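You operate a simulated robot arm through the tools that you are given. There is no shell and no other tool.

You run a simulated robot arm. Do the job below in one go: nothing can be reset, and whatever is moved stays where it is left.

TASK
Put things in order on the surface of the long work table. At the end: the white flag marker stands where the wiping pad stood; the white film roller is on the grey sample case; the wiping pad stands on top of the yellow pack; the coil with the blue core stands where the white film roller stood; the black bracket stands where the coil with the blue core stood; whatever was shut is shut again. Leave all else as you found it, and nothing knocked over. Set down upright: film roller.

Only the result counts: the job must be done as asked and must still hold three seconds after the hand-in. Knocking over, shifting, dropping, spilling or breaking anything else fails it.

THE ROBOT
A 7-joint arm with a two-finger gripper, fixed in place. Base frame: the origin is on the floor under the middle of its stand, x ahead of it, y to its left, z up; the work surface is at about z = 80. Units: cm, rad, N and s.
With the tool pointing down near the work surface it reaches from about 34 to 72 cm from the base axis. Its first joint turns from -1.152 to 1.152 rad. Payload 2.45 kg.
Tool frame: the origin (TCP) lies between the finger pads and is the grasp point; the fingertips stand 2.6 cm ahead of it; z points along the fingers, y is the line along which they close. The gripper opens to 9.6 cm; its body begins 6.9 cm behind the TCP.
Orientation is that of the tool frame in the base frame, as a unit quaternion [w, x, y, z]. With the fingers straight down and closing along the base's y, the tool's x points along the base's -x, its y along +y and its z along -z.

THE INTERFACE
- The arm moves only by the tool servo_tool. Its argument "targets" is a list that holds one entry, the list of rows, each a list of 7 numbers: the turn, a rotation vector about the tool's x, y, z in rad, then the shift along the tool's x, y, z in mm, then the gripper command, from -1 (shut) to 1 (fully open), values between in proportion. In form: [[[wx, wy, wz, tx, ty, tz, jaw], ...]]. A call has 1 to 20 rows; each row is the pose to reach, as a shift and turn from the pose commanded when the call began, along the tool's axes at that moment. Each row takes 0.2 s and may step no farther than 5 cm and 0.15 rad from the row before; otherwise, or with a gripper value out of range, the whole call is refused. A pose out of reach is approached as far as the arm can. The call stops where the force on the tool passes 40 N (or 10 N more than at its start, if that is more) or the arm is blocked; 0.2 s more then pass. The fingers move at their own pace (about 5 cm/s each) and stop on an object; they squeeze with about 26 N. The grip force told is the motor's: it shows also when the fingers shut on nothing. Time passes only in rows, and 0.2 s behind the last, so rows that repeat a pose let the fingers close. It gives the time, the measured TCP pose, the force on the tool (base axes), the opening and the grip force at its end, in the units of the frame above (readings bear some noise), with the torque about the TCP (base axes, N m) and any sound that the robot's microphone picked up, and new pictures: "show" is both (left out), scene, wrist or none.
- Cameras (640 x 400 px; columns grow to the right, rows downward): "scene" is fixed at [16.39, -39.13, 142.17]; the picture's right is [0.80, -0.61, 0.00], its down [-0.36, -0.47, -0.81] and it looks along [0.49, 0.64, -0.59] (base axes); focal length 331 px, centre (320, 200). "wrist" rides on the gripper at [8.2, 0.3, -9.8] in the tool frame; the picture's right is [-0.04, 1.00, 0.00], its down [-0.73, -0.03, -0.68] and it looks along [-0.68, -0.03, 0.73] (tool axes); focal length 256 px, centre (320, 200).
- pixel_to_xyz(camera, pixels): for up to 12 pixels [column, row] of the newest picture of that camera ("zoom" is the newest enlarged one), the place [x, y, z] in the base frame of the surface seen there, good to about 0.2 cm. It takes no simulated time.
- close_up(camera, box): a new picture of the part [left, top, right, bottom] of that camera's present view, enlarged. It takes no simulated time.
- job_done(): hands the job in; it is judged then, once.

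Open the gripper and draw the arm clear of the work before you hand the job in, unless the task says otherwise.

The tools are called after "Emit:" as a command line: name --argument value ..., lists and objects as JSON in quotes. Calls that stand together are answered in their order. servo_tool: Moves the arm, as the interface text tells. Its arguments: {"type":"object","properties":{"targets":{"type":"array"},"show":{"type":"string","enum":["both","scene","wrist","none"]}},"required":["targets"]} The other tools are called the same way: pixel_to_xyz (camera, pixels) gives the place of the surface under pixels of a picture; close_up (camera, box) takes an enlarged picture of a part of a camera's view; job_done () hands the job in.

At the start:

```text
t: 0.0
position: [37.74, 6.44, 115.51]
orientation: [0.0, 0.0, 1.0, 0.0]
wrist_force: [-0.3, 0.5, -0.2]
moment: [0.01, 0.0, -0.02]
width: 9.6
finger_force: 0.0
```

scene: 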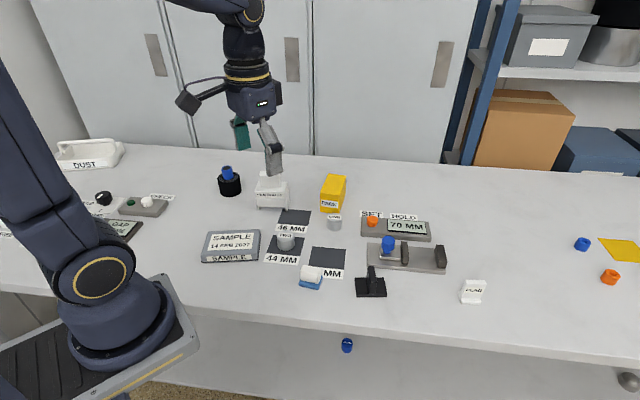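
wrist: 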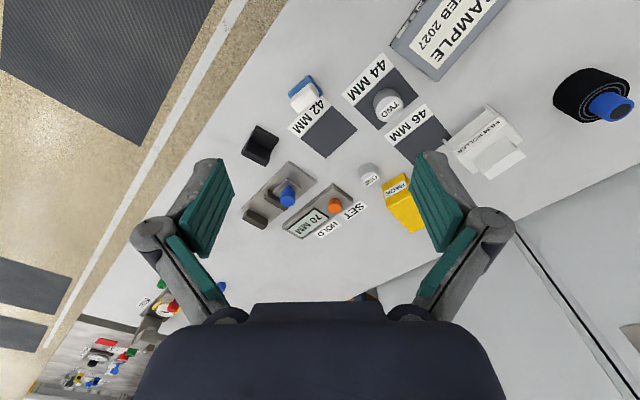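

I start by looking at the scene in more detail: the objects lie between columns 50-500 and rows 130-310 in the scene picture.

Emit:
close_up --camera "scene" --box '[190, 150, 350, 250]'

Emit:
close_up --camera "scene" --box '[280, 200, 520, 350]'

Emit:
close_up --camera "scene" --box '[0, 130, 200, 255]'

Emit:
close_up --camera "wrist" --box '[220, 50, 460, 250]'

```text
4.00 times, centred on (270, 200) of scene
```

zoom: 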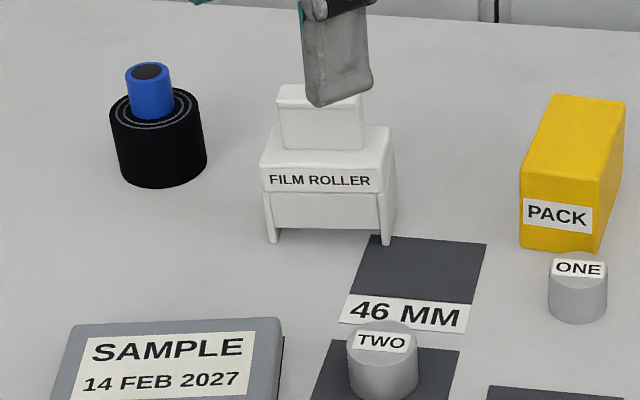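

```text
2.67 times, centred on (400, 275) of scene
```

zoom: 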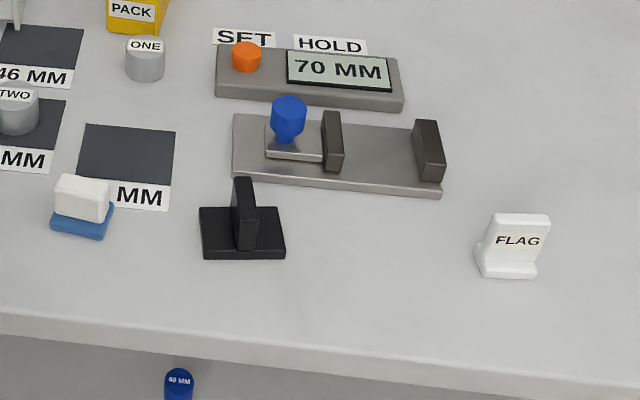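

```text
3.20 times, centred on (100, 192) of scene
```

zoom: 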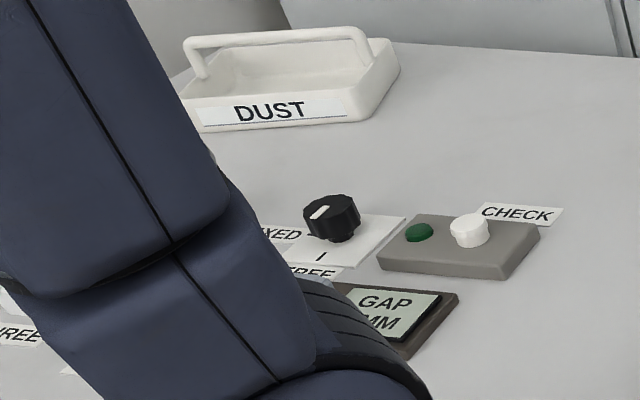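

```text
2.00 times, centred on (340, 150) of wrist
```

zoom: 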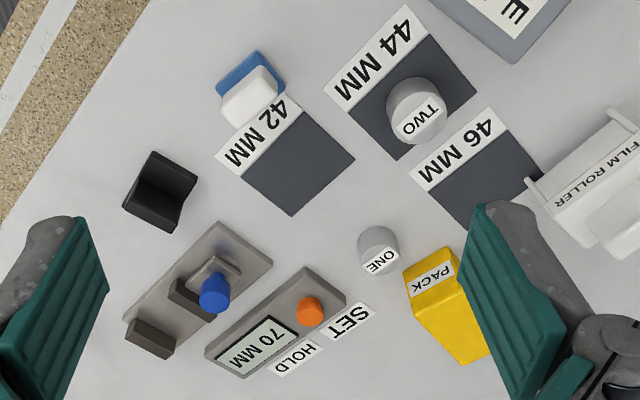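

I read off positions of the objects' features in the scene picture: pad (311,275), pack (334,190), roller (272,190), coil (229,182), bracket (371,285), flag (473,290), sample case (232,245).

Emit:
pixel_to_xyz --camera "scene" --pixels '[[312, 270], [311, 284], [334, 182], [330, 208], [272, 178], [270, 195], [229, 172], [229, 185], [371, 280], [363, 295], [475, 283], [470, 300]]'

Emit:
pixel_to_xyz --camera "scene" --pixels '[[209, 233], [259, 231], [254, 260], [202, 261], [232, 245], [268, 222], [245, 200], [300, 200], [385, 230], [405, 250], [350, 310], [420, 300]]'

Emit:
close_up --camera "scene" --box '[290, 250, 354, 290]'

```text
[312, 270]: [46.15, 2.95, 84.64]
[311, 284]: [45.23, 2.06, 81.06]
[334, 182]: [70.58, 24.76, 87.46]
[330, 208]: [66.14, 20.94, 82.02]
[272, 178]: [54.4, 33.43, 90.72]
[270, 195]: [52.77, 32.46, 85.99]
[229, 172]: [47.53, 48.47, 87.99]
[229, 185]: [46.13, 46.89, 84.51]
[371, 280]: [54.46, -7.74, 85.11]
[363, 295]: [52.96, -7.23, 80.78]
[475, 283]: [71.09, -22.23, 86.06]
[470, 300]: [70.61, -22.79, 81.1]
```

```text
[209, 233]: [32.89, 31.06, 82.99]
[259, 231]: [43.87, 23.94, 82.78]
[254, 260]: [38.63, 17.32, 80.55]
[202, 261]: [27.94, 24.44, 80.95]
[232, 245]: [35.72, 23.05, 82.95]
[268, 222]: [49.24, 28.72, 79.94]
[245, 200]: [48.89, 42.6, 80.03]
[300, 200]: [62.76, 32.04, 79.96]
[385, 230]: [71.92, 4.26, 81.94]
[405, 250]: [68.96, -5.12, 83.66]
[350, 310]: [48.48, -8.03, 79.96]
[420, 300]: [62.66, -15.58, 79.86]
```

```text
10.00 times, centred on (322, 270) of scene
```

zoom: 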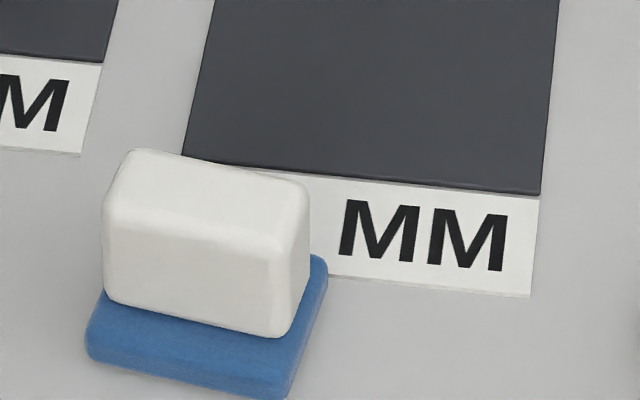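

The zoom shows the pad's white grip block and blue base; I measure the corners of its top face and of its base.

Emit:
pixel_to_xyz --camera "zoom" --pixels '[[130, 155], [300, 190], [110, 215], [295, 235], [105, 290], [270, 328], [92, 345], [265, 390], [322, 265], [200, 190], [100, 305], [290, 330]]'

Emit:
close_up --camera "scene" --box '[302, 165, 366, 205]'

```text
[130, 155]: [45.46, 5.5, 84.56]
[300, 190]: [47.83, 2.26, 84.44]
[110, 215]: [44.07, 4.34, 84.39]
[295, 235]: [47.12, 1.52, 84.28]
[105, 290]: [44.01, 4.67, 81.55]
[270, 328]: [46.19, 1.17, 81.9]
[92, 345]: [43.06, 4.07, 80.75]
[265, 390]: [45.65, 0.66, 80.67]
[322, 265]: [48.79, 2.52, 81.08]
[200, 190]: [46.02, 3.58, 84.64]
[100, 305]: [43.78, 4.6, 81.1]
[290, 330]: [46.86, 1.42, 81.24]
```

```text
10.00 times, centred on (334, 185) of scene
```

zoom: 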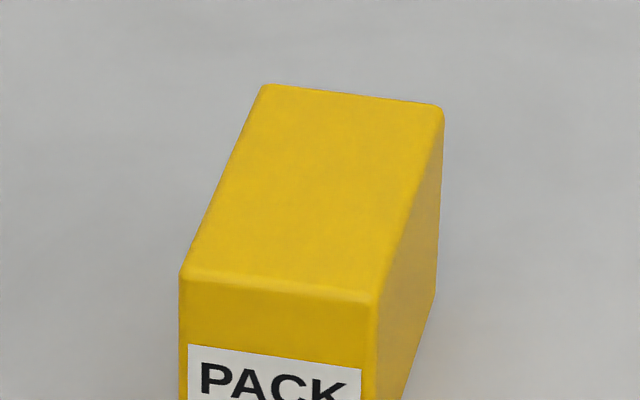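

The pack's top face spans about (180..440, 85..300) in this zoom; I measure its corners, then look at the flag.

Emit:
pixel_to_xyz --camera "zoom" --pixels '[[270, 95], [435, 112], [190, 265], [368, 290], [310, 190], [182, 300], [375, 330]]'

Emit:
close_up --camera "scene" --box '[441, 267, 505, 307]'

```text
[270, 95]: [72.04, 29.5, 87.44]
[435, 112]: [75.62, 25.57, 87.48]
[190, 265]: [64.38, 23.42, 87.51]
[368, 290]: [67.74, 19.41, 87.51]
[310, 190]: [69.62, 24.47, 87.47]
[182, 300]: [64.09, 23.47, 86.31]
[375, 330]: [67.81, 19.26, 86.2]
```

```text
10.00 times, centred on (473, 287) of scene
```

zoom: 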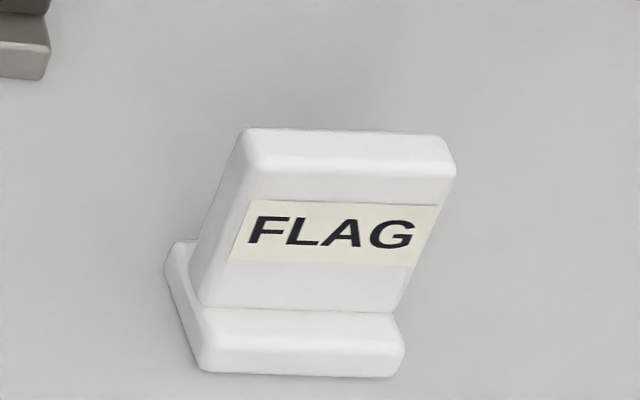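

The flag is an upright plate on a foot; I measure its top edge, face and foot corners.

Emit:
pixel_to_xyz --camera "zoom" --pixels '[[250, 135], [440, 142], [250, 165], [445, 172], [210, 300], [385, 305], [205, 340], [400, 345], [210, 370], [390, 375], [170, 260], [180, 245]]'

Emit:
close_up --camera "scene" --box '[339, 262, 403, 302]'

```text
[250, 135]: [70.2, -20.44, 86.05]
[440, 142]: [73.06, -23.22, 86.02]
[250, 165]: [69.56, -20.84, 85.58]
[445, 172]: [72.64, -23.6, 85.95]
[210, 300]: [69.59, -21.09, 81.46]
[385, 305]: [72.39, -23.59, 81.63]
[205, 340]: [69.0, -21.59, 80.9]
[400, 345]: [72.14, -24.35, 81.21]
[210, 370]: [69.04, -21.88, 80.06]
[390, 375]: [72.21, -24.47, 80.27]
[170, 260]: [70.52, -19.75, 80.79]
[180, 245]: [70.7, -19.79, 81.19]
```

```text
10.00 times, centred on (371, 282) of scene
```

zoom: 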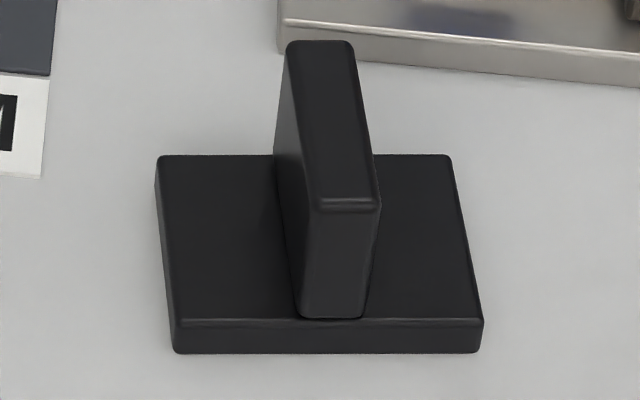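

The bracket is a base plate with an upright fin; I measure its corners next and then look at the roller and the coil.

Emit:
pixel_to_xyz --camera "zoom" --pixels '[[295, 50], [348, 50], [320, 200], [372, 198], [165, 165], [445, 165], [180, 325], [478, 325], [180, 345], [475, 345], [310, 310], [358, 310]]'

Emit:
close_up --camera "scene" --box '[200, 150, 296, 210]'

```text
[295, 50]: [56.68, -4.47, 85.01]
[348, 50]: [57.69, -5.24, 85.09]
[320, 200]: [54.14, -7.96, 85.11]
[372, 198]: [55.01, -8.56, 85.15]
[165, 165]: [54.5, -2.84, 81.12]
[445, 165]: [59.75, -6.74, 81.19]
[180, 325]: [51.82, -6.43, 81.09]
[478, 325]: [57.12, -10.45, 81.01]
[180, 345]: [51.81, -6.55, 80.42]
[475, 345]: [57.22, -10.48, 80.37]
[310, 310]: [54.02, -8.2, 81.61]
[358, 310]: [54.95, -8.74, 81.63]
```

```text
6.67 times, centred on (248, 180) of scene
```

zoom: 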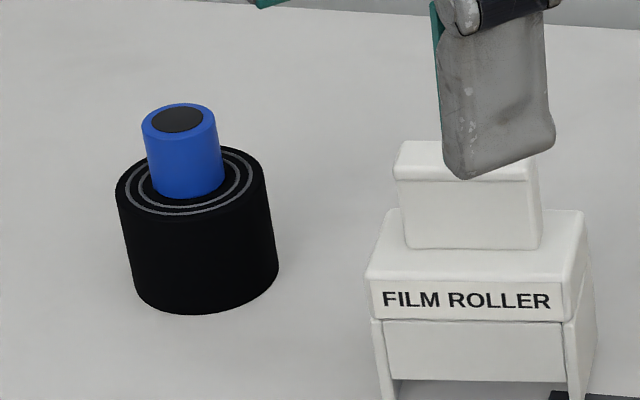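

The coil's blue core and rim and the roller's body are visible; I measure points on them.

Emit:
pixel_to_xyz --camera "zoom" --pixels '[[178, 120], [147, 130], [216, 130], [178, 103], [180, 170], [120, 190], [264, 180], [185, 212], [230, 150], [190, 305], [140, 285], [275, 265]]'

Emit:
pixel_to_xyz --camera "zoom" --pixels '[[400, 150], [396, 178], [405, 240], [535, 240], [392, 215], [580, 215], [372, 275], [565, 280], [375, 325], [385, 395], [590, 370], [470, 345]]'

```text
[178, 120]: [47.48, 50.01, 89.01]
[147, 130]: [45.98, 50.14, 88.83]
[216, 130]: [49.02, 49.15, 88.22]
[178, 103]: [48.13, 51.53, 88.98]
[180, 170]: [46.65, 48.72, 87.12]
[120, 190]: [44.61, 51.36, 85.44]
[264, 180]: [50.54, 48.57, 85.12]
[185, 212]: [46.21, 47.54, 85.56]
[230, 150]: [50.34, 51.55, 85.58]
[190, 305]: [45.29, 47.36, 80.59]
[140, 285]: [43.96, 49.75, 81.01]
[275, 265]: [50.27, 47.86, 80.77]
```

```text
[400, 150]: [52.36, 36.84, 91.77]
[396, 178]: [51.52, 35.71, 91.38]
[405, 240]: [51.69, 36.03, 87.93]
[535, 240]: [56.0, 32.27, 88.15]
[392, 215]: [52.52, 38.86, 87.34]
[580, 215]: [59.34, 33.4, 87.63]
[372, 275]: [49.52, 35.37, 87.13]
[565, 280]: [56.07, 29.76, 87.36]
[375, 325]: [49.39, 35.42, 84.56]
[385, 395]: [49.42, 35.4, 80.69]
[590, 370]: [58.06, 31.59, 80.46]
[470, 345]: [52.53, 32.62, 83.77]
```

From the wrist camera I take an enlarged view of the pad and bracket area (columns 230-360, rows 60-200) to refine the pad's pose.

Emit:
close_up --camera "wrist" --box '[272, 60, 352, 110]'

```text
8.00 times, centred on (312, 85) of wrist
```

zoom: 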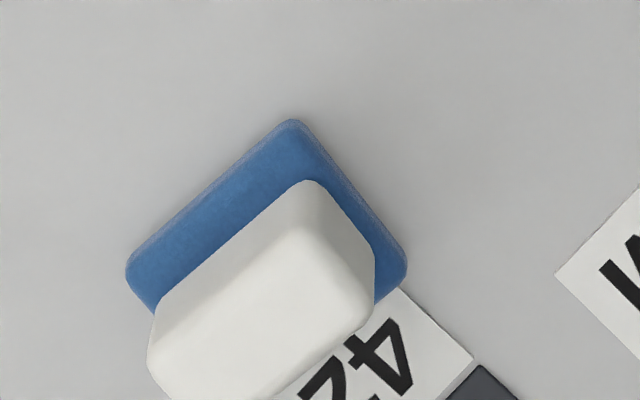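

Base corners of the pad show at (290,122), (130,272), (404,262) in the zoom, and the block's top corners at (300,215), (160,355), (372,290).

Emit:
pixel_to_xyz --camera "zoom" --pixels '[[290, 124], [132, 272], [402, 262], [300, 225], [180, 330], [345, 290], [310, 185], [165, 310], [372, 260], [260, 300], [240, 380], [220, 235]]'

```text
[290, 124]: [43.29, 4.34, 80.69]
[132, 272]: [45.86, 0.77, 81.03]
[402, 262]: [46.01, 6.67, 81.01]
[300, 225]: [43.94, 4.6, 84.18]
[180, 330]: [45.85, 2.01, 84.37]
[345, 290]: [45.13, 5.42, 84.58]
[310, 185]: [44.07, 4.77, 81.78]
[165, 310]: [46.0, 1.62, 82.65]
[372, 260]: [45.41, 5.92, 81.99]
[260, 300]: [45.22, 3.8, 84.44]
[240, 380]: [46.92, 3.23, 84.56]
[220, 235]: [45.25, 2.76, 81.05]
```

The pad centre comes out at about (46.0, 3.55), with its long axis near -53°. I move above it with the jaws open, turned so they close along the long axis.

Emit:
servo_tool --targets '[[[0, 0, -0.129, -16.5, -5.8, 31, 1], [0, 0, -0.258, -33, -11.6, 62, 1], [0, 0, -0.387, -49.4, -17.3, 93, 1], [0, 0, -0.516, -65.9, -23.1, 124, 1], [0, 0, -0.645, -82.4, -28.9, 155, 1], [0, 0, -0.645, -82.4, -28.9, 155, 1]]]'

```text
t: 1.4
position: [46.0, 3.58, 99.95]
orientation: [0.0, -0.318, 0.948, 0.0]
wrist_force: [-0.6, 0.4, 0.1]
moment: [0.02, 0.02, 0.0]
width: 9.58
finger_force: 0.1
```

scene: 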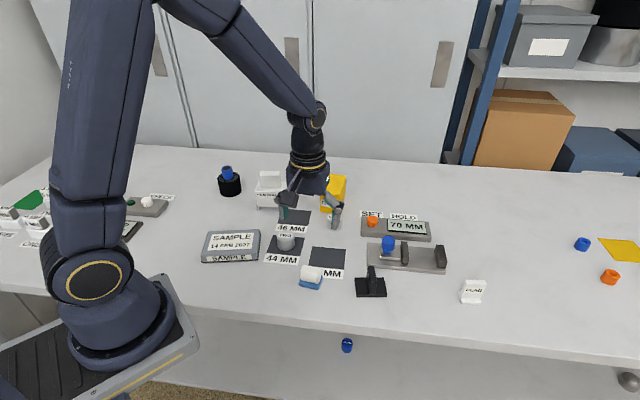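
wrist: 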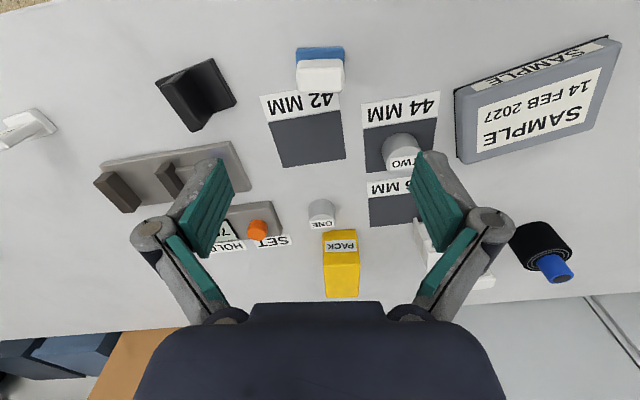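

The arm is at (46.0, 3.6, 100) and the pad shows at (320,70), squared with the jaws. I zoom in to check alignment before going down.

Emit:
close_up --camera "wrist" --box '[280, 40, 360, 100]'

```text
6.67 times, centred on (320, 70) of wrist
```

zoom: 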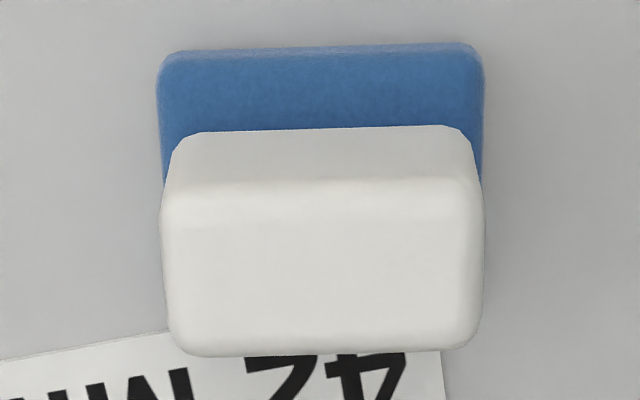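

The edges are level within about a degree. I read the block and base corner positions from this view.

Emit:
pixel_to_xyz --camera "zoom" --pixels '[[165, 62], [478, 55], [160, 140], [482, 140], [185, 210], [465, 205], [185, 335], [465, 330], [320, 270], [320, 190]]'

```text
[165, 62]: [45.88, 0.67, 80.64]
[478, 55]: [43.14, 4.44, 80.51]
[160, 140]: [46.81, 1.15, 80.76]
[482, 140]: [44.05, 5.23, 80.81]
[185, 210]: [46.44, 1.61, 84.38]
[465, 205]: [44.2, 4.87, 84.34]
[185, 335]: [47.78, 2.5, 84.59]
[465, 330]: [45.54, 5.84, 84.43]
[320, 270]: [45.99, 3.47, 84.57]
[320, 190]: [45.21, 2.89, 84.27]
```

The block's centre is (46.0, 3.7), so the jaws are centred. I go down to z = 84 with a 2° correction and close.

Emit:
servo_tool --targets '[[[0, 0, 0.03, 0, 0, 40, 1], [0, 0, 0.03, 0, 0, 80, 1], [0, 0, 0.03, 0, 0, 120, 1], [0, 0, 0.03, 0, 0, 145, 1], [0, 0, 0.03, 0, 0, 158, 1], [0, 0, 0.03, 0, 0, 158, 1], [0, 0, 0.03, 0, 0, 158, -1], [0, 0, 0.03, 0, 0, 158, -1], [0, 0, 0.03, 0, 0, 158, -1], [0, 0, 0.03, 0, 0, 158, -1], [0, 0, 0.03, 0, 0, 158, -1], [0, 0, 0.03, 0, 0, 158, -1]]]'

```text
t: 4.0
position: [46.07, 3.45, 84.25]
orientation: [-0.001, -0.302, 0.953, 0.0]
wrist_force: [-0.7, 0.4, 2.8]
moment: [0.01, 0.03, 0.05]
width: 4.5
finger_force: 26.5
```

scene: 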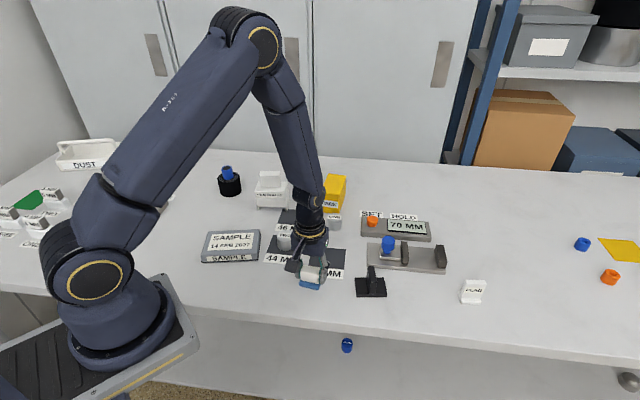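
wrist: 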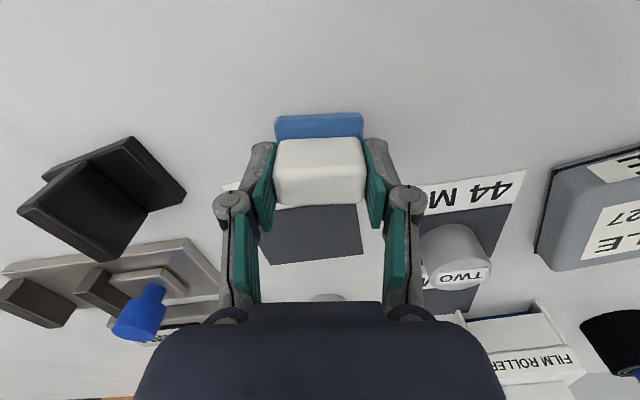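

The pad is gripped (opening 4.5, force 26 N). I lift it straight up to z≈98 and carry it toward the pack centre, stopping above it.

Emit:
servo_tool --targets '[[[0, 0, 0, 0, 0, -20, -1], [0, 0, 0, 0, 0, -60, -1], [0, 0, 0, 0, 0, -100, -1], [0, 0, 0, 0, 0, -138, -1], [0, 0, -0.01, -37.7, 4, -138, -1], [0, 0, -0.02, -75.4, 8, -138, -1], [0, 0, -0.03, -113, 12, -138, -1], [0, 0, -0.04, -150.7, 15.8, -138, -1], [0, 0, -0.05, -188.4, 19.8, -138, -1], [0, 0, -0.06, -226, 23.7, -138, -1], [0, 0, -0.07, -264, 27.7, -138, -1], [0, 0, -0.07, -290, 30.4, -138, -1], [0, 0, -0.07, -301.5, 31.6, -138, -1], [0, 0, -0.07, -301.5, 31.6, -138, -1]]]'

```text
t: 7.0
position: [68.18, 23.16, 98.0]
orientation: [0.0, -0.336, 0.942, 0.0]
wrist_force: [1.3, 0.1, -0.1]
moment: [0.0, -0.01, -0.01]
width: 0.0
finger_force: 26.2
out of reach, approached as far as the arm can: row 13, 14
```

scene: 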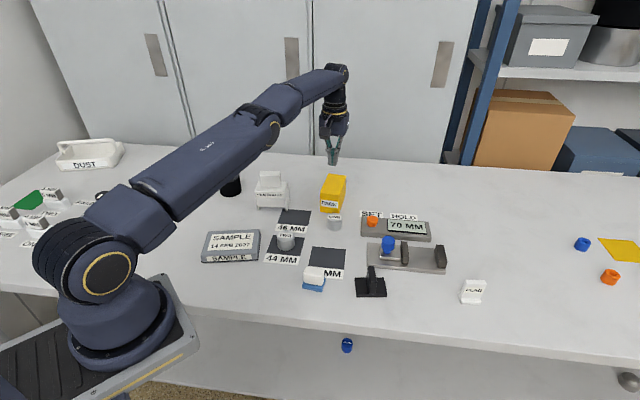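
wrist: 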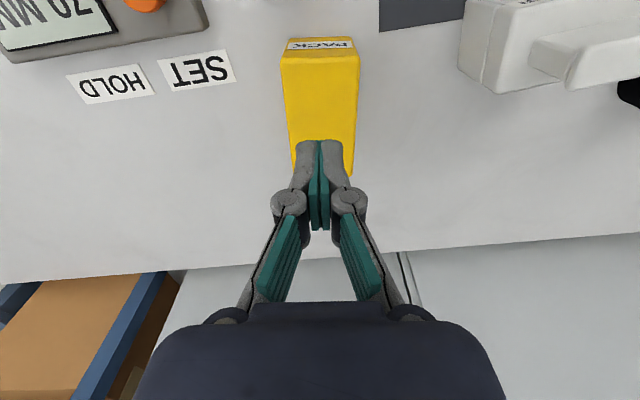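

The jaws closed to 0 and the pad is back on the table at (314,279) — it slipped out during the lift. I look closely at the pad and the pack.

Emit:
close_up --camera "scene" --box '[290, 255, 354, 295]'

Emit:
close_up --camera "wrist" --box '[440, 0, 640, 120]'

```text
10.00 times, centred on (322, 275) of scene
```

zoom: 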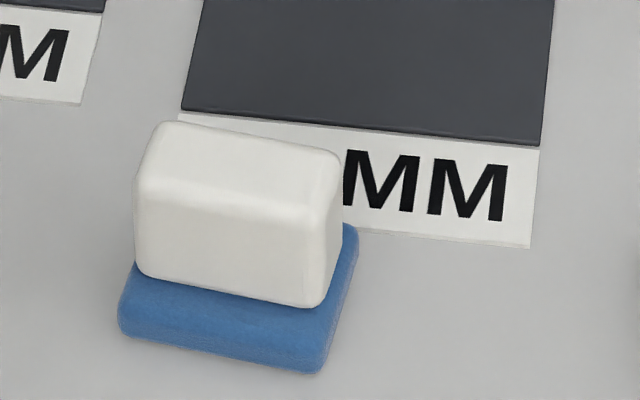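

```text
3.20 times, centred on (540, 60) of wrist
```

zoom: 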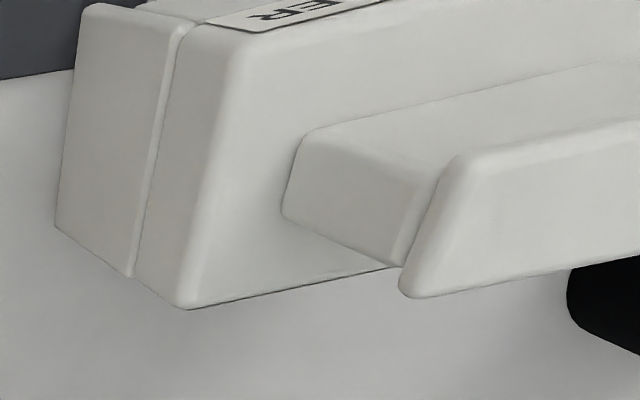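

The pad still stands but has shifted slightly. I measure its new corners from this zoom of the wrist-independent scene view.

Emit:
close_up --camera "scene" --box '[290, 255, 354, 295]'

Emit:
pixel_to_xyz --camera "zoom" --pixels '[[165, 130], [330, 160], [145, 185], [310, 215], [145, 265], [310, 298], [122, 315], [315, 365], [352, 240], [240, 160], [330, 230], [335, 290]]'

```text
10.00 times, centred on (322, 275) of scene
```

zoom: 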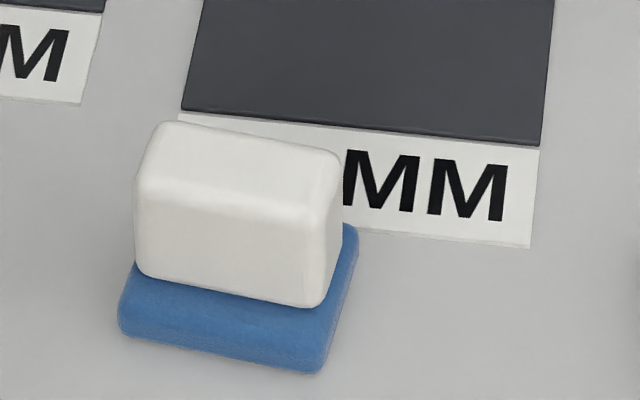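

```text
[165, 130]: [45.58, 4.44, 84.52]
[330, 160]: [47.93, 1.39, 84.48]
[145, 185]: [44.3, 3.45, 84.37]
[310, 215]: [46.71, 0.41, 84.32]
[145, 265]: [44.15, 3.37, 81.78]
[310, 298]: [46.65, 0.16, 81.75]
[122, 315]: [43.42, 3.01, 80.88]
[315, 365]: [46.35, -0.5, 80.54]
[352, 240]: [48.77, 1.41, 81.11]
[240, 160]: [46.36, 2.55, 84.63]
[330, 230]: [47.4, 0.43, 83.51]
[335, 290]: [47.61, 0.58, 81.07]
```

The pad now stands at about (46.1, 2.4), long axis near -51.5°, having slid about 1.1 cm. I return above it, turned so that the jaws will close across its broad faces instead.

Emit:
servo_tool --targets '[[[0, 0, 0.132, 25.8, -1.7, 0, 1], [0, 0, 0.264, 51.7, -3.4, 0, 1], [0, 0, 0.396, 77.5, -5.1, 0, 1], [0, 0, 0.528, 103.3, -6.8, 0, 1], [0, 0, 0.66, 129.1, -8.5, 0, 1], [0, 0, 0.792, 155, -10.2, 0, 1], [0, 0, 0.924, 180.8, -11.9, 0, 1], [0, 0, 1.056, 206.6, -13.6, 0, 1], [0, 0, 1.188, 232.4, -15.3, 0, 1], [0, 0, 1.32, 258.3, -17, 0, 1], [0, 0, 1.452, 284.1, -18.7, 0, 1], [0, 0, 1.585, 309.9, -20.4, 0, 1], [0, 0, 1.585, 309.9, -20.4, 0, 1]]]'

```text
t: 9.8
position: [45.55, 2.05, 97.98]
orientation: [-0.001, 0.437, 0.9, 0.001]
wrist_force: [0.1, -1.0, -1.2]
moment: [0.01, 0.0, 0.01]
width: 9.62
finger_force: 0.1
```

scene: 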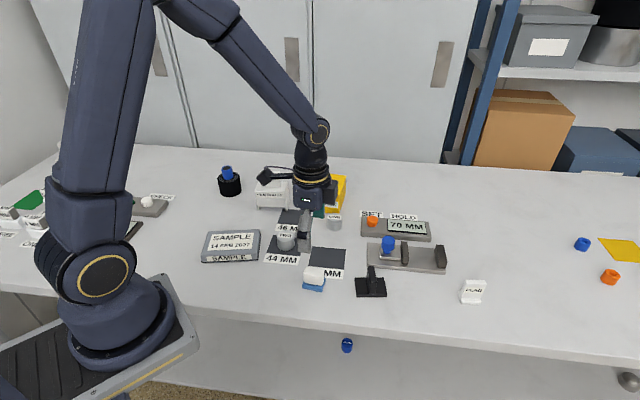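
wrist: 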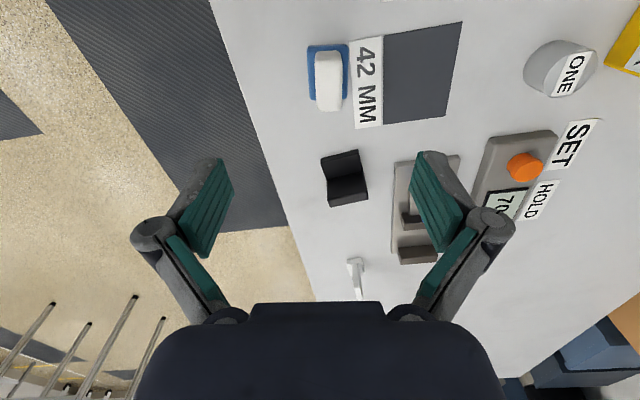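

I'm at (45.55, 2.05, 98). The pad appears at (328,77); I zoom in to measure it from here.

Emit:
close_up --camera "wrist" --box '[288, 30, 384, 120]'

```text
4.44 times, centred on (336, 75) of wrist
```

zoom: 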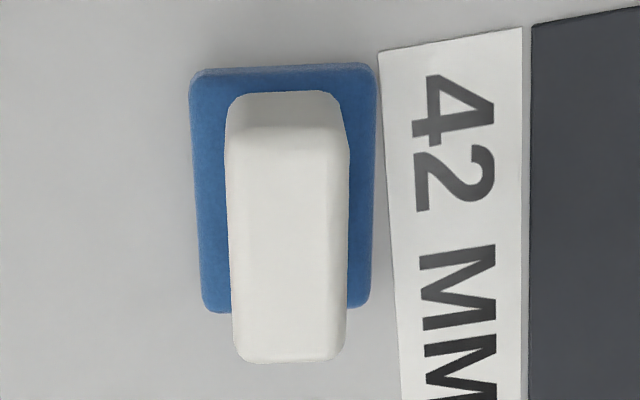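

Base corners show at (197,75), (372,70), (210,308), (362,303); block top around (235..345, 130..350). I query them.

Emit:
pixel_to_xyz --camera "zoom" --pixels '[[197, 78], [370, 72], [208, 306], [362, 302], [235, 135], [340, 135], [240, 345], [335, 345], [290, 240], [232, 250], [347, 250], [288, 105]]'

```text
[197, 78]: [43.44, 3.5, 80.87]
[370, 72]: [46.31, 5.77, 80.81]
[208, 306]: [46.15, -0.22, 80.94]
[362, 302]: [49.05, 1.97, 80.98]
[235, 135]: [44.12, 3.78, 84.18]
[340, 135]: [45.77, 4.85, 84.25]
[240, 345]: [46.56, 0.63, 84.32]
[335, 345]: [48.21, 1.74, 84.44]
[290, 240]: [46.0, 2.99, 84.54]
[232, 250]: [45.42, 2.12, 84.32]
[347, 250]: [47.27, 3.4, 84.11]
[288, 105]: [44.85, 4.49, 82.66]
```

The pad's centre is (46.2, 2.75) and the jaws' yaw fits. I descend to z≈83.95 with that correction and close on the broad faces, without lifting yet.

Emit:
servo_tool --targets '[[[0, 0, 0.02, 1.5, 9.4, 40, 0.6], [0, 0, 0.02, 1.5, 9.4, 80, 0.6], [0, 0, 0.02, 1.5, 9.4, 115, 0.6], [0, 0, 0.02, 1.5, 9.4, 133, 0.6], [0, 0, 0.02, 1.5, 9.4, 140, 0.6], [0, 0, 0.02, 1.5, 9.4, 140, 0.6], [0, 0, 0.02, 1.5, 9.4, 140, -1], [0, 0, 0.02, 1.5, 9.4, 140, -1], [0, 0, 0.02, 1.5, 9.4, 140, -1], [0, 0, 0.02, 1.5, 9.4, 140, -1], [0, 0, 0.02, 1.5, 9.4, 140, -1], [0, 0, 0.02, 1.5, 9.4, 140, -1], [0, 0, 0.02, 1.5, 9.4, 140, -1]]]'

```text
t: 12.6
position: [46.17, 2.86, 84.03]
orientation: [0.0, 0.444, 0.896, 0.0]
wrist_force: [0.0, 0.5, 0.1]
moment: [-0.03, 0.0, -0.01]
width: 2.31
finger_force: 26.4
```

scene: 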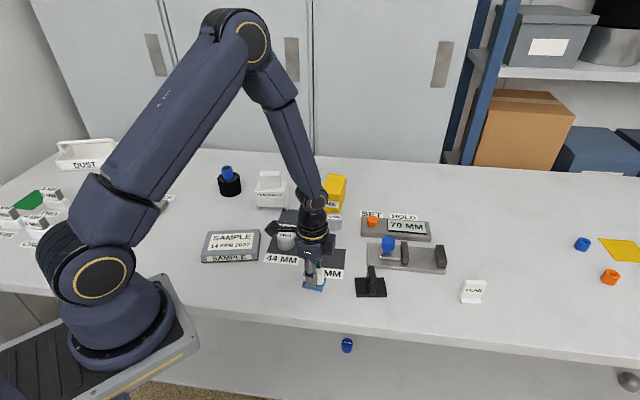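
wrist: 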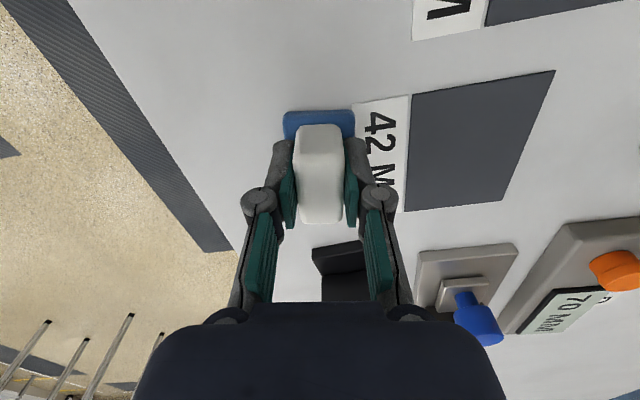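

The jaws hold the block at 2.31 cm. I lift slowly by 2 cm and check the grip and the forces.

Emit:
servo_tool --targets '[[[0, 0, 0, 0, 0, -2, -1], [0, 0, 0, 0, 0, -5, -1], [0, 0, 0, 0, 0, -9, -1], [0, 0, 0, 0, 0, -14, -1], [0, 0, 0, 0, 0, -20, -1], [0, 0, 0, 0, 0, -20, -1]]]'

```text
t: 14.0
position: [46.14, 2.88, 85.92]
orientation: [0.0, 0.444, 0.896, 0.0]
wrist_force: [0.0, 0.2, -0.7]
moment: [-0.01, 0.01, -0.03]
width: 2.27
finger_force: 25.1
```

scene: 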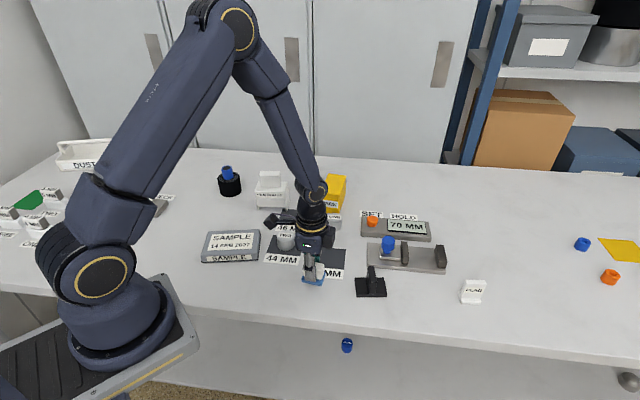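
wrist: 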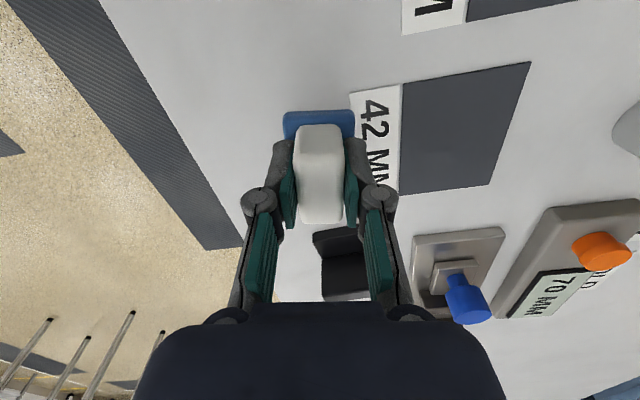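

The pad is hanging in the jaws (it moved up with them; the opening is steady at 2.27). I lift to z≈98 gently and carry it to the near half of the pack, just inside reach.

Emit:
servo_tool --targets '[[[0, 0, 0, 0, 0, -15, -1], [0, 0, 0, 0, 0, -40, -1], [0, 0, 0, 0, 0, -68, -1], [0, 0, 0, 0, 0, -98, -1], [0, 0, 0, 0, 0, -121, -1], [0, 0, 0, 1.3, 14, -121, -1], [0, 0, 0, 3.9, 42, -121, -1], [0, 0, 0, 6.6, 72, -121, -1], [0, 0, 0, 9.4, 102, -121, -1], [0, 0, 0, 12.1, 132, -121, -1], [0, 0, 0, 14.9, 162, -121, -1], [0, 0, 0, 17.7, 192, -121, -1], [0, 0, 0, 20.4, 222, -121, -1], [0, 0, 0, 23.2, 252, -121, -1], [0, 0, 0, 25.7, 280, -121, -1], [0, 0, 0, 27.4, 298, -121, -1], [0, 0, 0, 27.4, 298, -121, -1]]]'

```text
t: 17.6
position: [68.32, 23.03, 97.92]
orientation: [0.0, 0.444, 0.896, -0.001]
wrist_force: [-0.5, 1.1, 0.4]
moment: [-0.01, -0.02, 0.01]
width: 2.33
finger_force: 25.9
```

scene: 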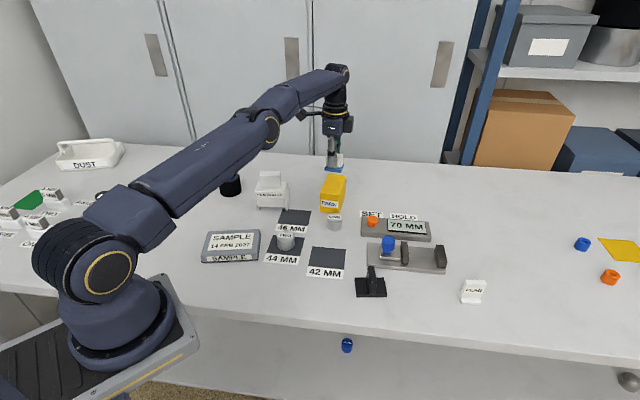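
wrist: 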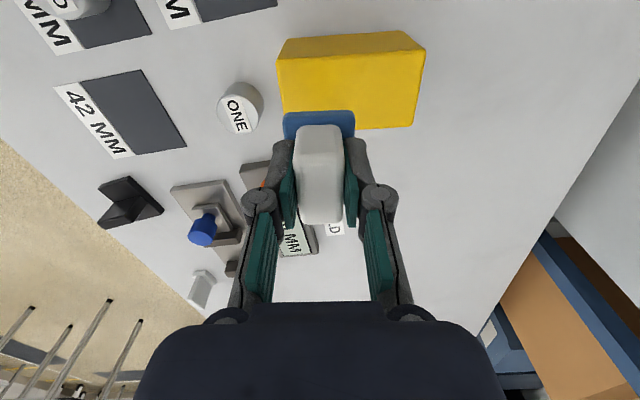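

The pad is still held, at (68.3, 23.0, 97.9), over the pack's near half. I lower it slowly to about 1 mm above the pack's top.

Emit:
servo_tool --targets '[[[0, 0, 0, 0, 0, 15, -1], [0, 0, 0, 0, 0, 32, -1], [0, 0, 0, 0, 0, 46, -1], [0, 0, 0, 0, 0, 55, -1], [0, 0, 0, 0, 0, 60, -1], [0, 0, 0, 0, 0, 62, -1], [0, 0, 0, 0, 0, 62, -1]]]'

```text
t: 19.2
position: [68.22, 23.09, 91.86]
orientation: [0.0, 0.444, 0.896, 0.0]
wrist_force: [0.1, 0.4, -0.8]
moment: [0.0, -0.02, -0.01]
width: 2.29
finger_force: 25.7
```

scene: 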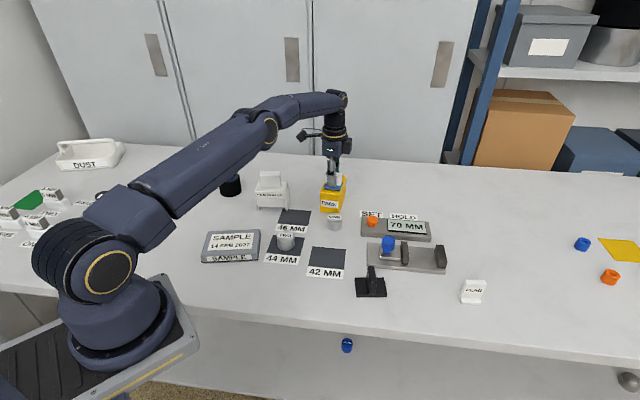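
wrist: 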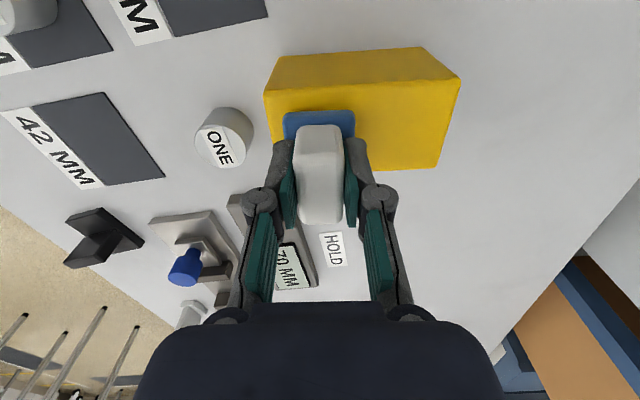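

No contact yet (force z -0.8), pad bottom about 3 mm above. I look closely to check the placement on the pack's top.

Emit:
close_up --camera "wrist" --box '[250, 40, 470, 180]'

Emit:
close_up --camera "scene" --box '[302, 160, 366, 220]'

```text
2.86 times, centred on (360, 110) of wrist
```

zoom: 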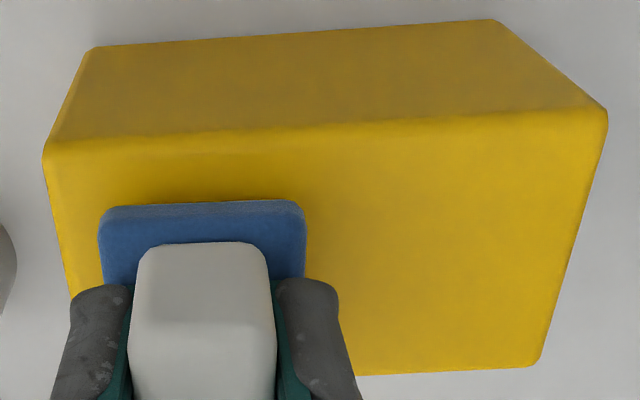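

```text
6.67 times, centred on (334, 190) of scene
```

zoom: 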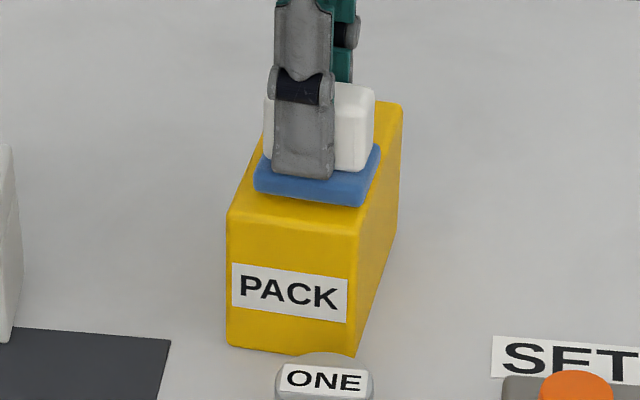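

I measure the pad's base corners and the pack's edges in this scene zoom to judge the margins.

Emit:
pixel_to_xyz --camera "zoom" --pixels '[[258, 190], [360, 203], [378, 152], [232, 217], [355, 235], [400, 112], [260, 140], [358, 250], [230, 235]]'

```text
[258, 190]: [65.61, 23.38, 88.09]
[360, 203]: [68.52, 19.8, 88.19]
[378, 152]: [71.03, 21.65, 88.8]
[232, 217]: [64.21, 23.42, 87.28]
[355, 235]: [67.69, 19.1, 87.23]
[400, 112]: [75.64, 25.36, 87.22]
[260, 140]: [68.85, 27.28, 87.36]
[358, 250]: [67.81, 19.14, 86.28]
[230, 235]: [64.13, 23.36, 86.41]
```

The pad overhangs to the right edge of the pack (margin ~0 right, ~0.95 cm left), so I shift it 5 mm to centre it and lower in small steps to contact.

Emit:
servo_tool --targets '[[[0, 0, 0, 3, 0, 0, -1], [0, 0, 0, 5, 0, 0, -1], [0, 0, 0, 5, 0, 1, -1], [0, 0, 0, 5, 0, 2, -1], [0, 0, 0, 5, 0, 3, -1], [0, 0, 0, 5, 0, 3.5, -1], [0, 0, 0, 5, 0, 3.5, -1]]]'

```text
t: 20.8
position: [67.98, 23.32, 91.57]
orientation: [0.001, 0.444, 0.896, 0.0]
wrist_force: [-0.1, 0.7, -0.4]
moment: [0.02, -0.01, -0.03]
width: 2.32
finger_force: 26.3
```

scene: 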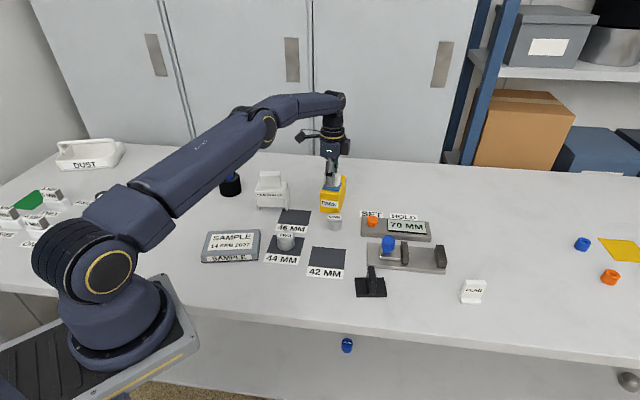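
wrist: 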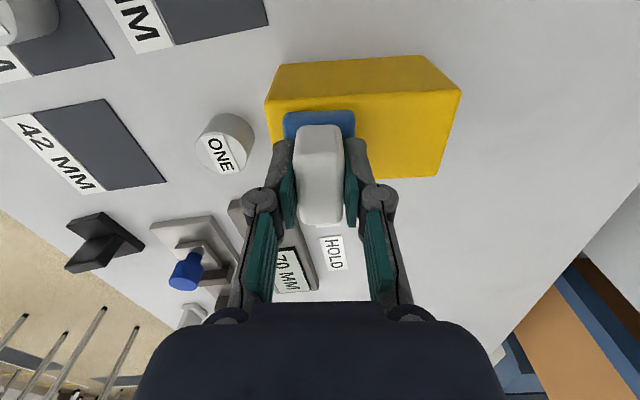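

Still no contact force. I keep lowering in 1 mm steps until the force shows contact with the pack.

Emit:
servo_tool --targets '[[[0, 0, 0, 0, 0, 1, -1], [0, 0, 0, 0, 0, 2, -1], [0, 0, 0, 0, 0, 2, -1]]]' --show "none"

Emit:
close_up --camera "scene" --box '[302, 160, 366, 220]'

```text
t: 21.6
position: [68.02, 23.43, 91.52]
orientation: [0.001, 0.444, 0.896, 0.0]
wrist_force: [-5.5, -4.2, 17.5]
moment: [-0.17, 0.2, -0.04]
width: 2.27
finger_force: 25.6
```

```text
6.67 times, centred on (334, 190) of scene
```

zoom: 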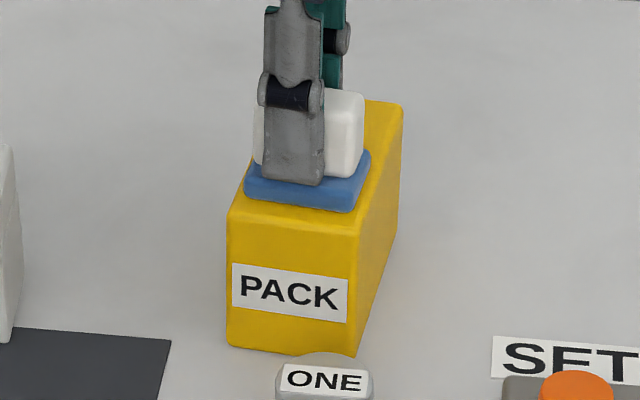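

Contact shows (17.5 N upward). I back off 1 mm to relieve it, open the jaws, and rise straight up.

Emit:
servo_tool --targets '[[[0, 0, 0, 0, 0, -1.2, -1], [0, 0, 0, 0, 0, -1.2, -1], [0, 0, 0, 0, 0, -1.2, 0.1], [0, 0, 0, 0, 0, -1.2, 0.1], [0, 0, 0, 0, 0, -1.2, 0.1], [0, 0, 0, 0, 0, -1.2, 0.1], [0, 0, 0, 0, 0, -15, 0.1], [0, 0, 0, 0, 0, -40, 0.1], [0, 0, 0, 0, 0, -70, 0.1], [0, 0, 0, 0, 0, -110, 0.5], [0, 0, 0, 0, 0, -110, 1]]]'

Emit:
close_up --camera "scene" --box '[302, 160, 366, 220]'

```text
t: 24.0
position: [67.6, 23.18, 102.21]
orientation: [0.0, 0.444, 0.896, 0.001]
wrist_force: [0.3, -1.2, 0.1]
moment: [-0.01, 0.01, 0.0]
width: 9.59
finger_force: 0.0
out of reach, approached as far as the arm can: row 10, 11
```

scene: 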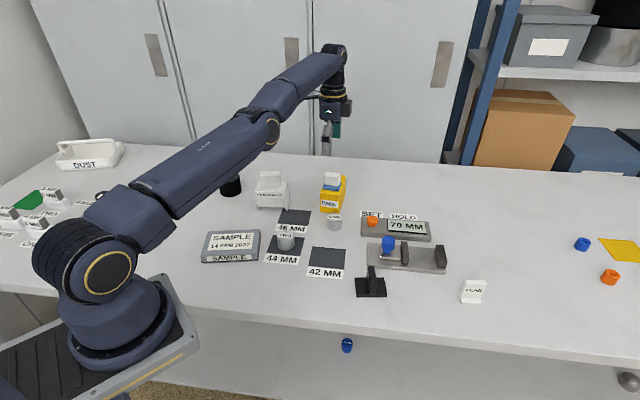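
wrist: 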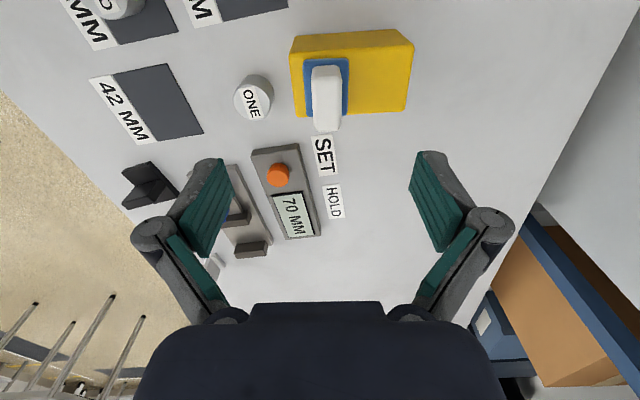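

```text
6.67 times, centred on (334, 190) of scene
```

zoom: 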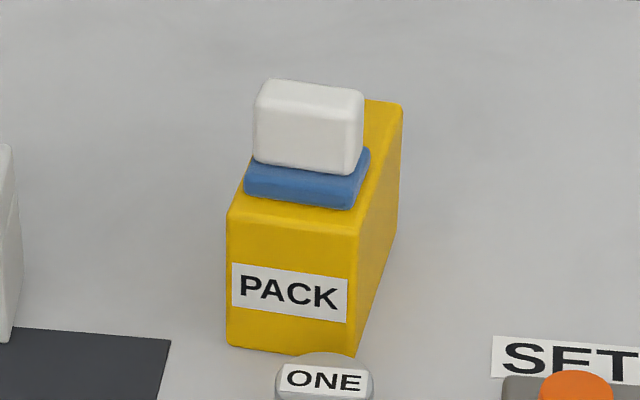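

The pad stands squarely on the pack. Next is the flag near (71.4,-22.0), which lies past vertical reach; I first travel above it at a safe height (x 65, y -20) with the jaws open.

Emit:
servo_tool --targets '[[[0, 0, -0.017, -32.7, -28.2, 0, 1], [0, 0, -0.034, -65.5, -56.5, 0, 1], [0, 0, -0.051, -98.2, -84.7, 0, 1], [0, 0, -0.068, -131, -112.9, 0, 1], [0, 0, -0.085, -163.7, -141.1, 0, 1], [0, 0, -0.102, -196.5, -169.4, 0, 1], [0, 0, -0.119, -229.2, -197.6, 0, 1], [0, 0, -0.136, -262, -225.8, 0, 1], [0, 0, -0.153, -294.7, -254, 0, 1], [0, 0, -0.17, -327.5, -282.3, 0, 1], [0, 0, -0.17, -327.5, -282.3, 0, 1]]]'

```text
t: 26.4
position: [68.11, -21.2, 102.84]
orientation: [0.0, 0.365, 0.931, 0.001]
wrist_force: [0.3, -0.1, 0.6]
moment: [-0.02, 0.02, 0.0]
width: 9.61
finger_force: 0.0
out of reach, approached as far as the arm can: row 1, 2, 3, 4, 5, 6, 7, 8, 9, 10, 11
```

scene: 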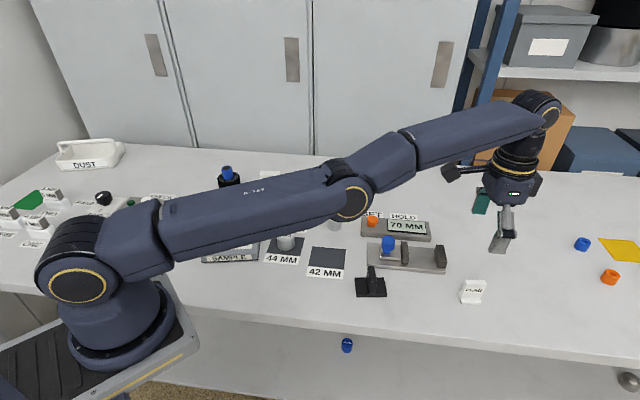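
wrist: 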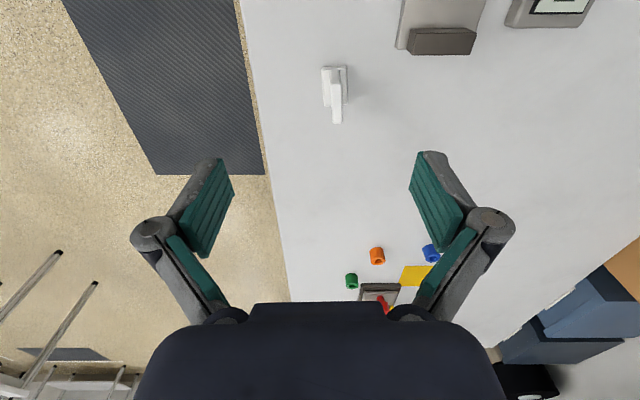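

I'm at (68.1,-21.2,102.8) with the arm stretched. The flag shows at (335,93) in the wrist picture; I zoom in and measure it.

Emit:
close_up --camera "wrist" --box '[303, 55, 367, 135]'

```text
5.00 times, centred on (335, 95) of wrist
```

zoom: 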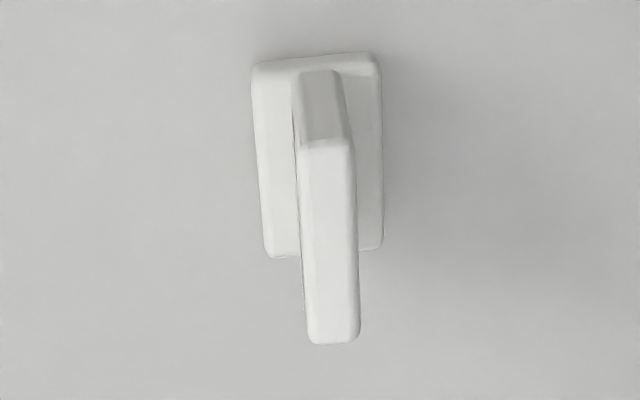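

The plate's top face runs from about (326,145) to (333,335) and the foot from (258,65) to (382,245) in the zoom; I query those points.

Emit:
pixel_to_xyz --camera "zoom" --pixels '[[308, 150], [346, 150], [315, 335], [352, 335], [330, 240], [260, 70], [375, 62], [275, 248], [378, 242], [320, 80], [275, 160], [368, 160]]'

```text
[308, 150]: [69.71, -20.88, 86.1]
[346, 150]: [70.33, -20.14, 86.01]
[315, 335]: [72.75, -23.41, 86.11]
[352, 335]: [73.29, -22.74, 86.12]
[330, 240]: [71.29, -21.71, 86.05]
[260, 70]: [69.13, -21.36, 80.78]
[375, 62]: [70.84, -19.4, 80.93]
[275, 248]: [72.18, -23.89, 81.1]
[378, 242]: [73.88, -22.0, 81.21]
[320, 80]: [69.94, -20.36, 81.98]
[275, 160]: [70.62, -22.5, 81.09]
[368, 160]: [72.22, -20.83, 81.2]
```

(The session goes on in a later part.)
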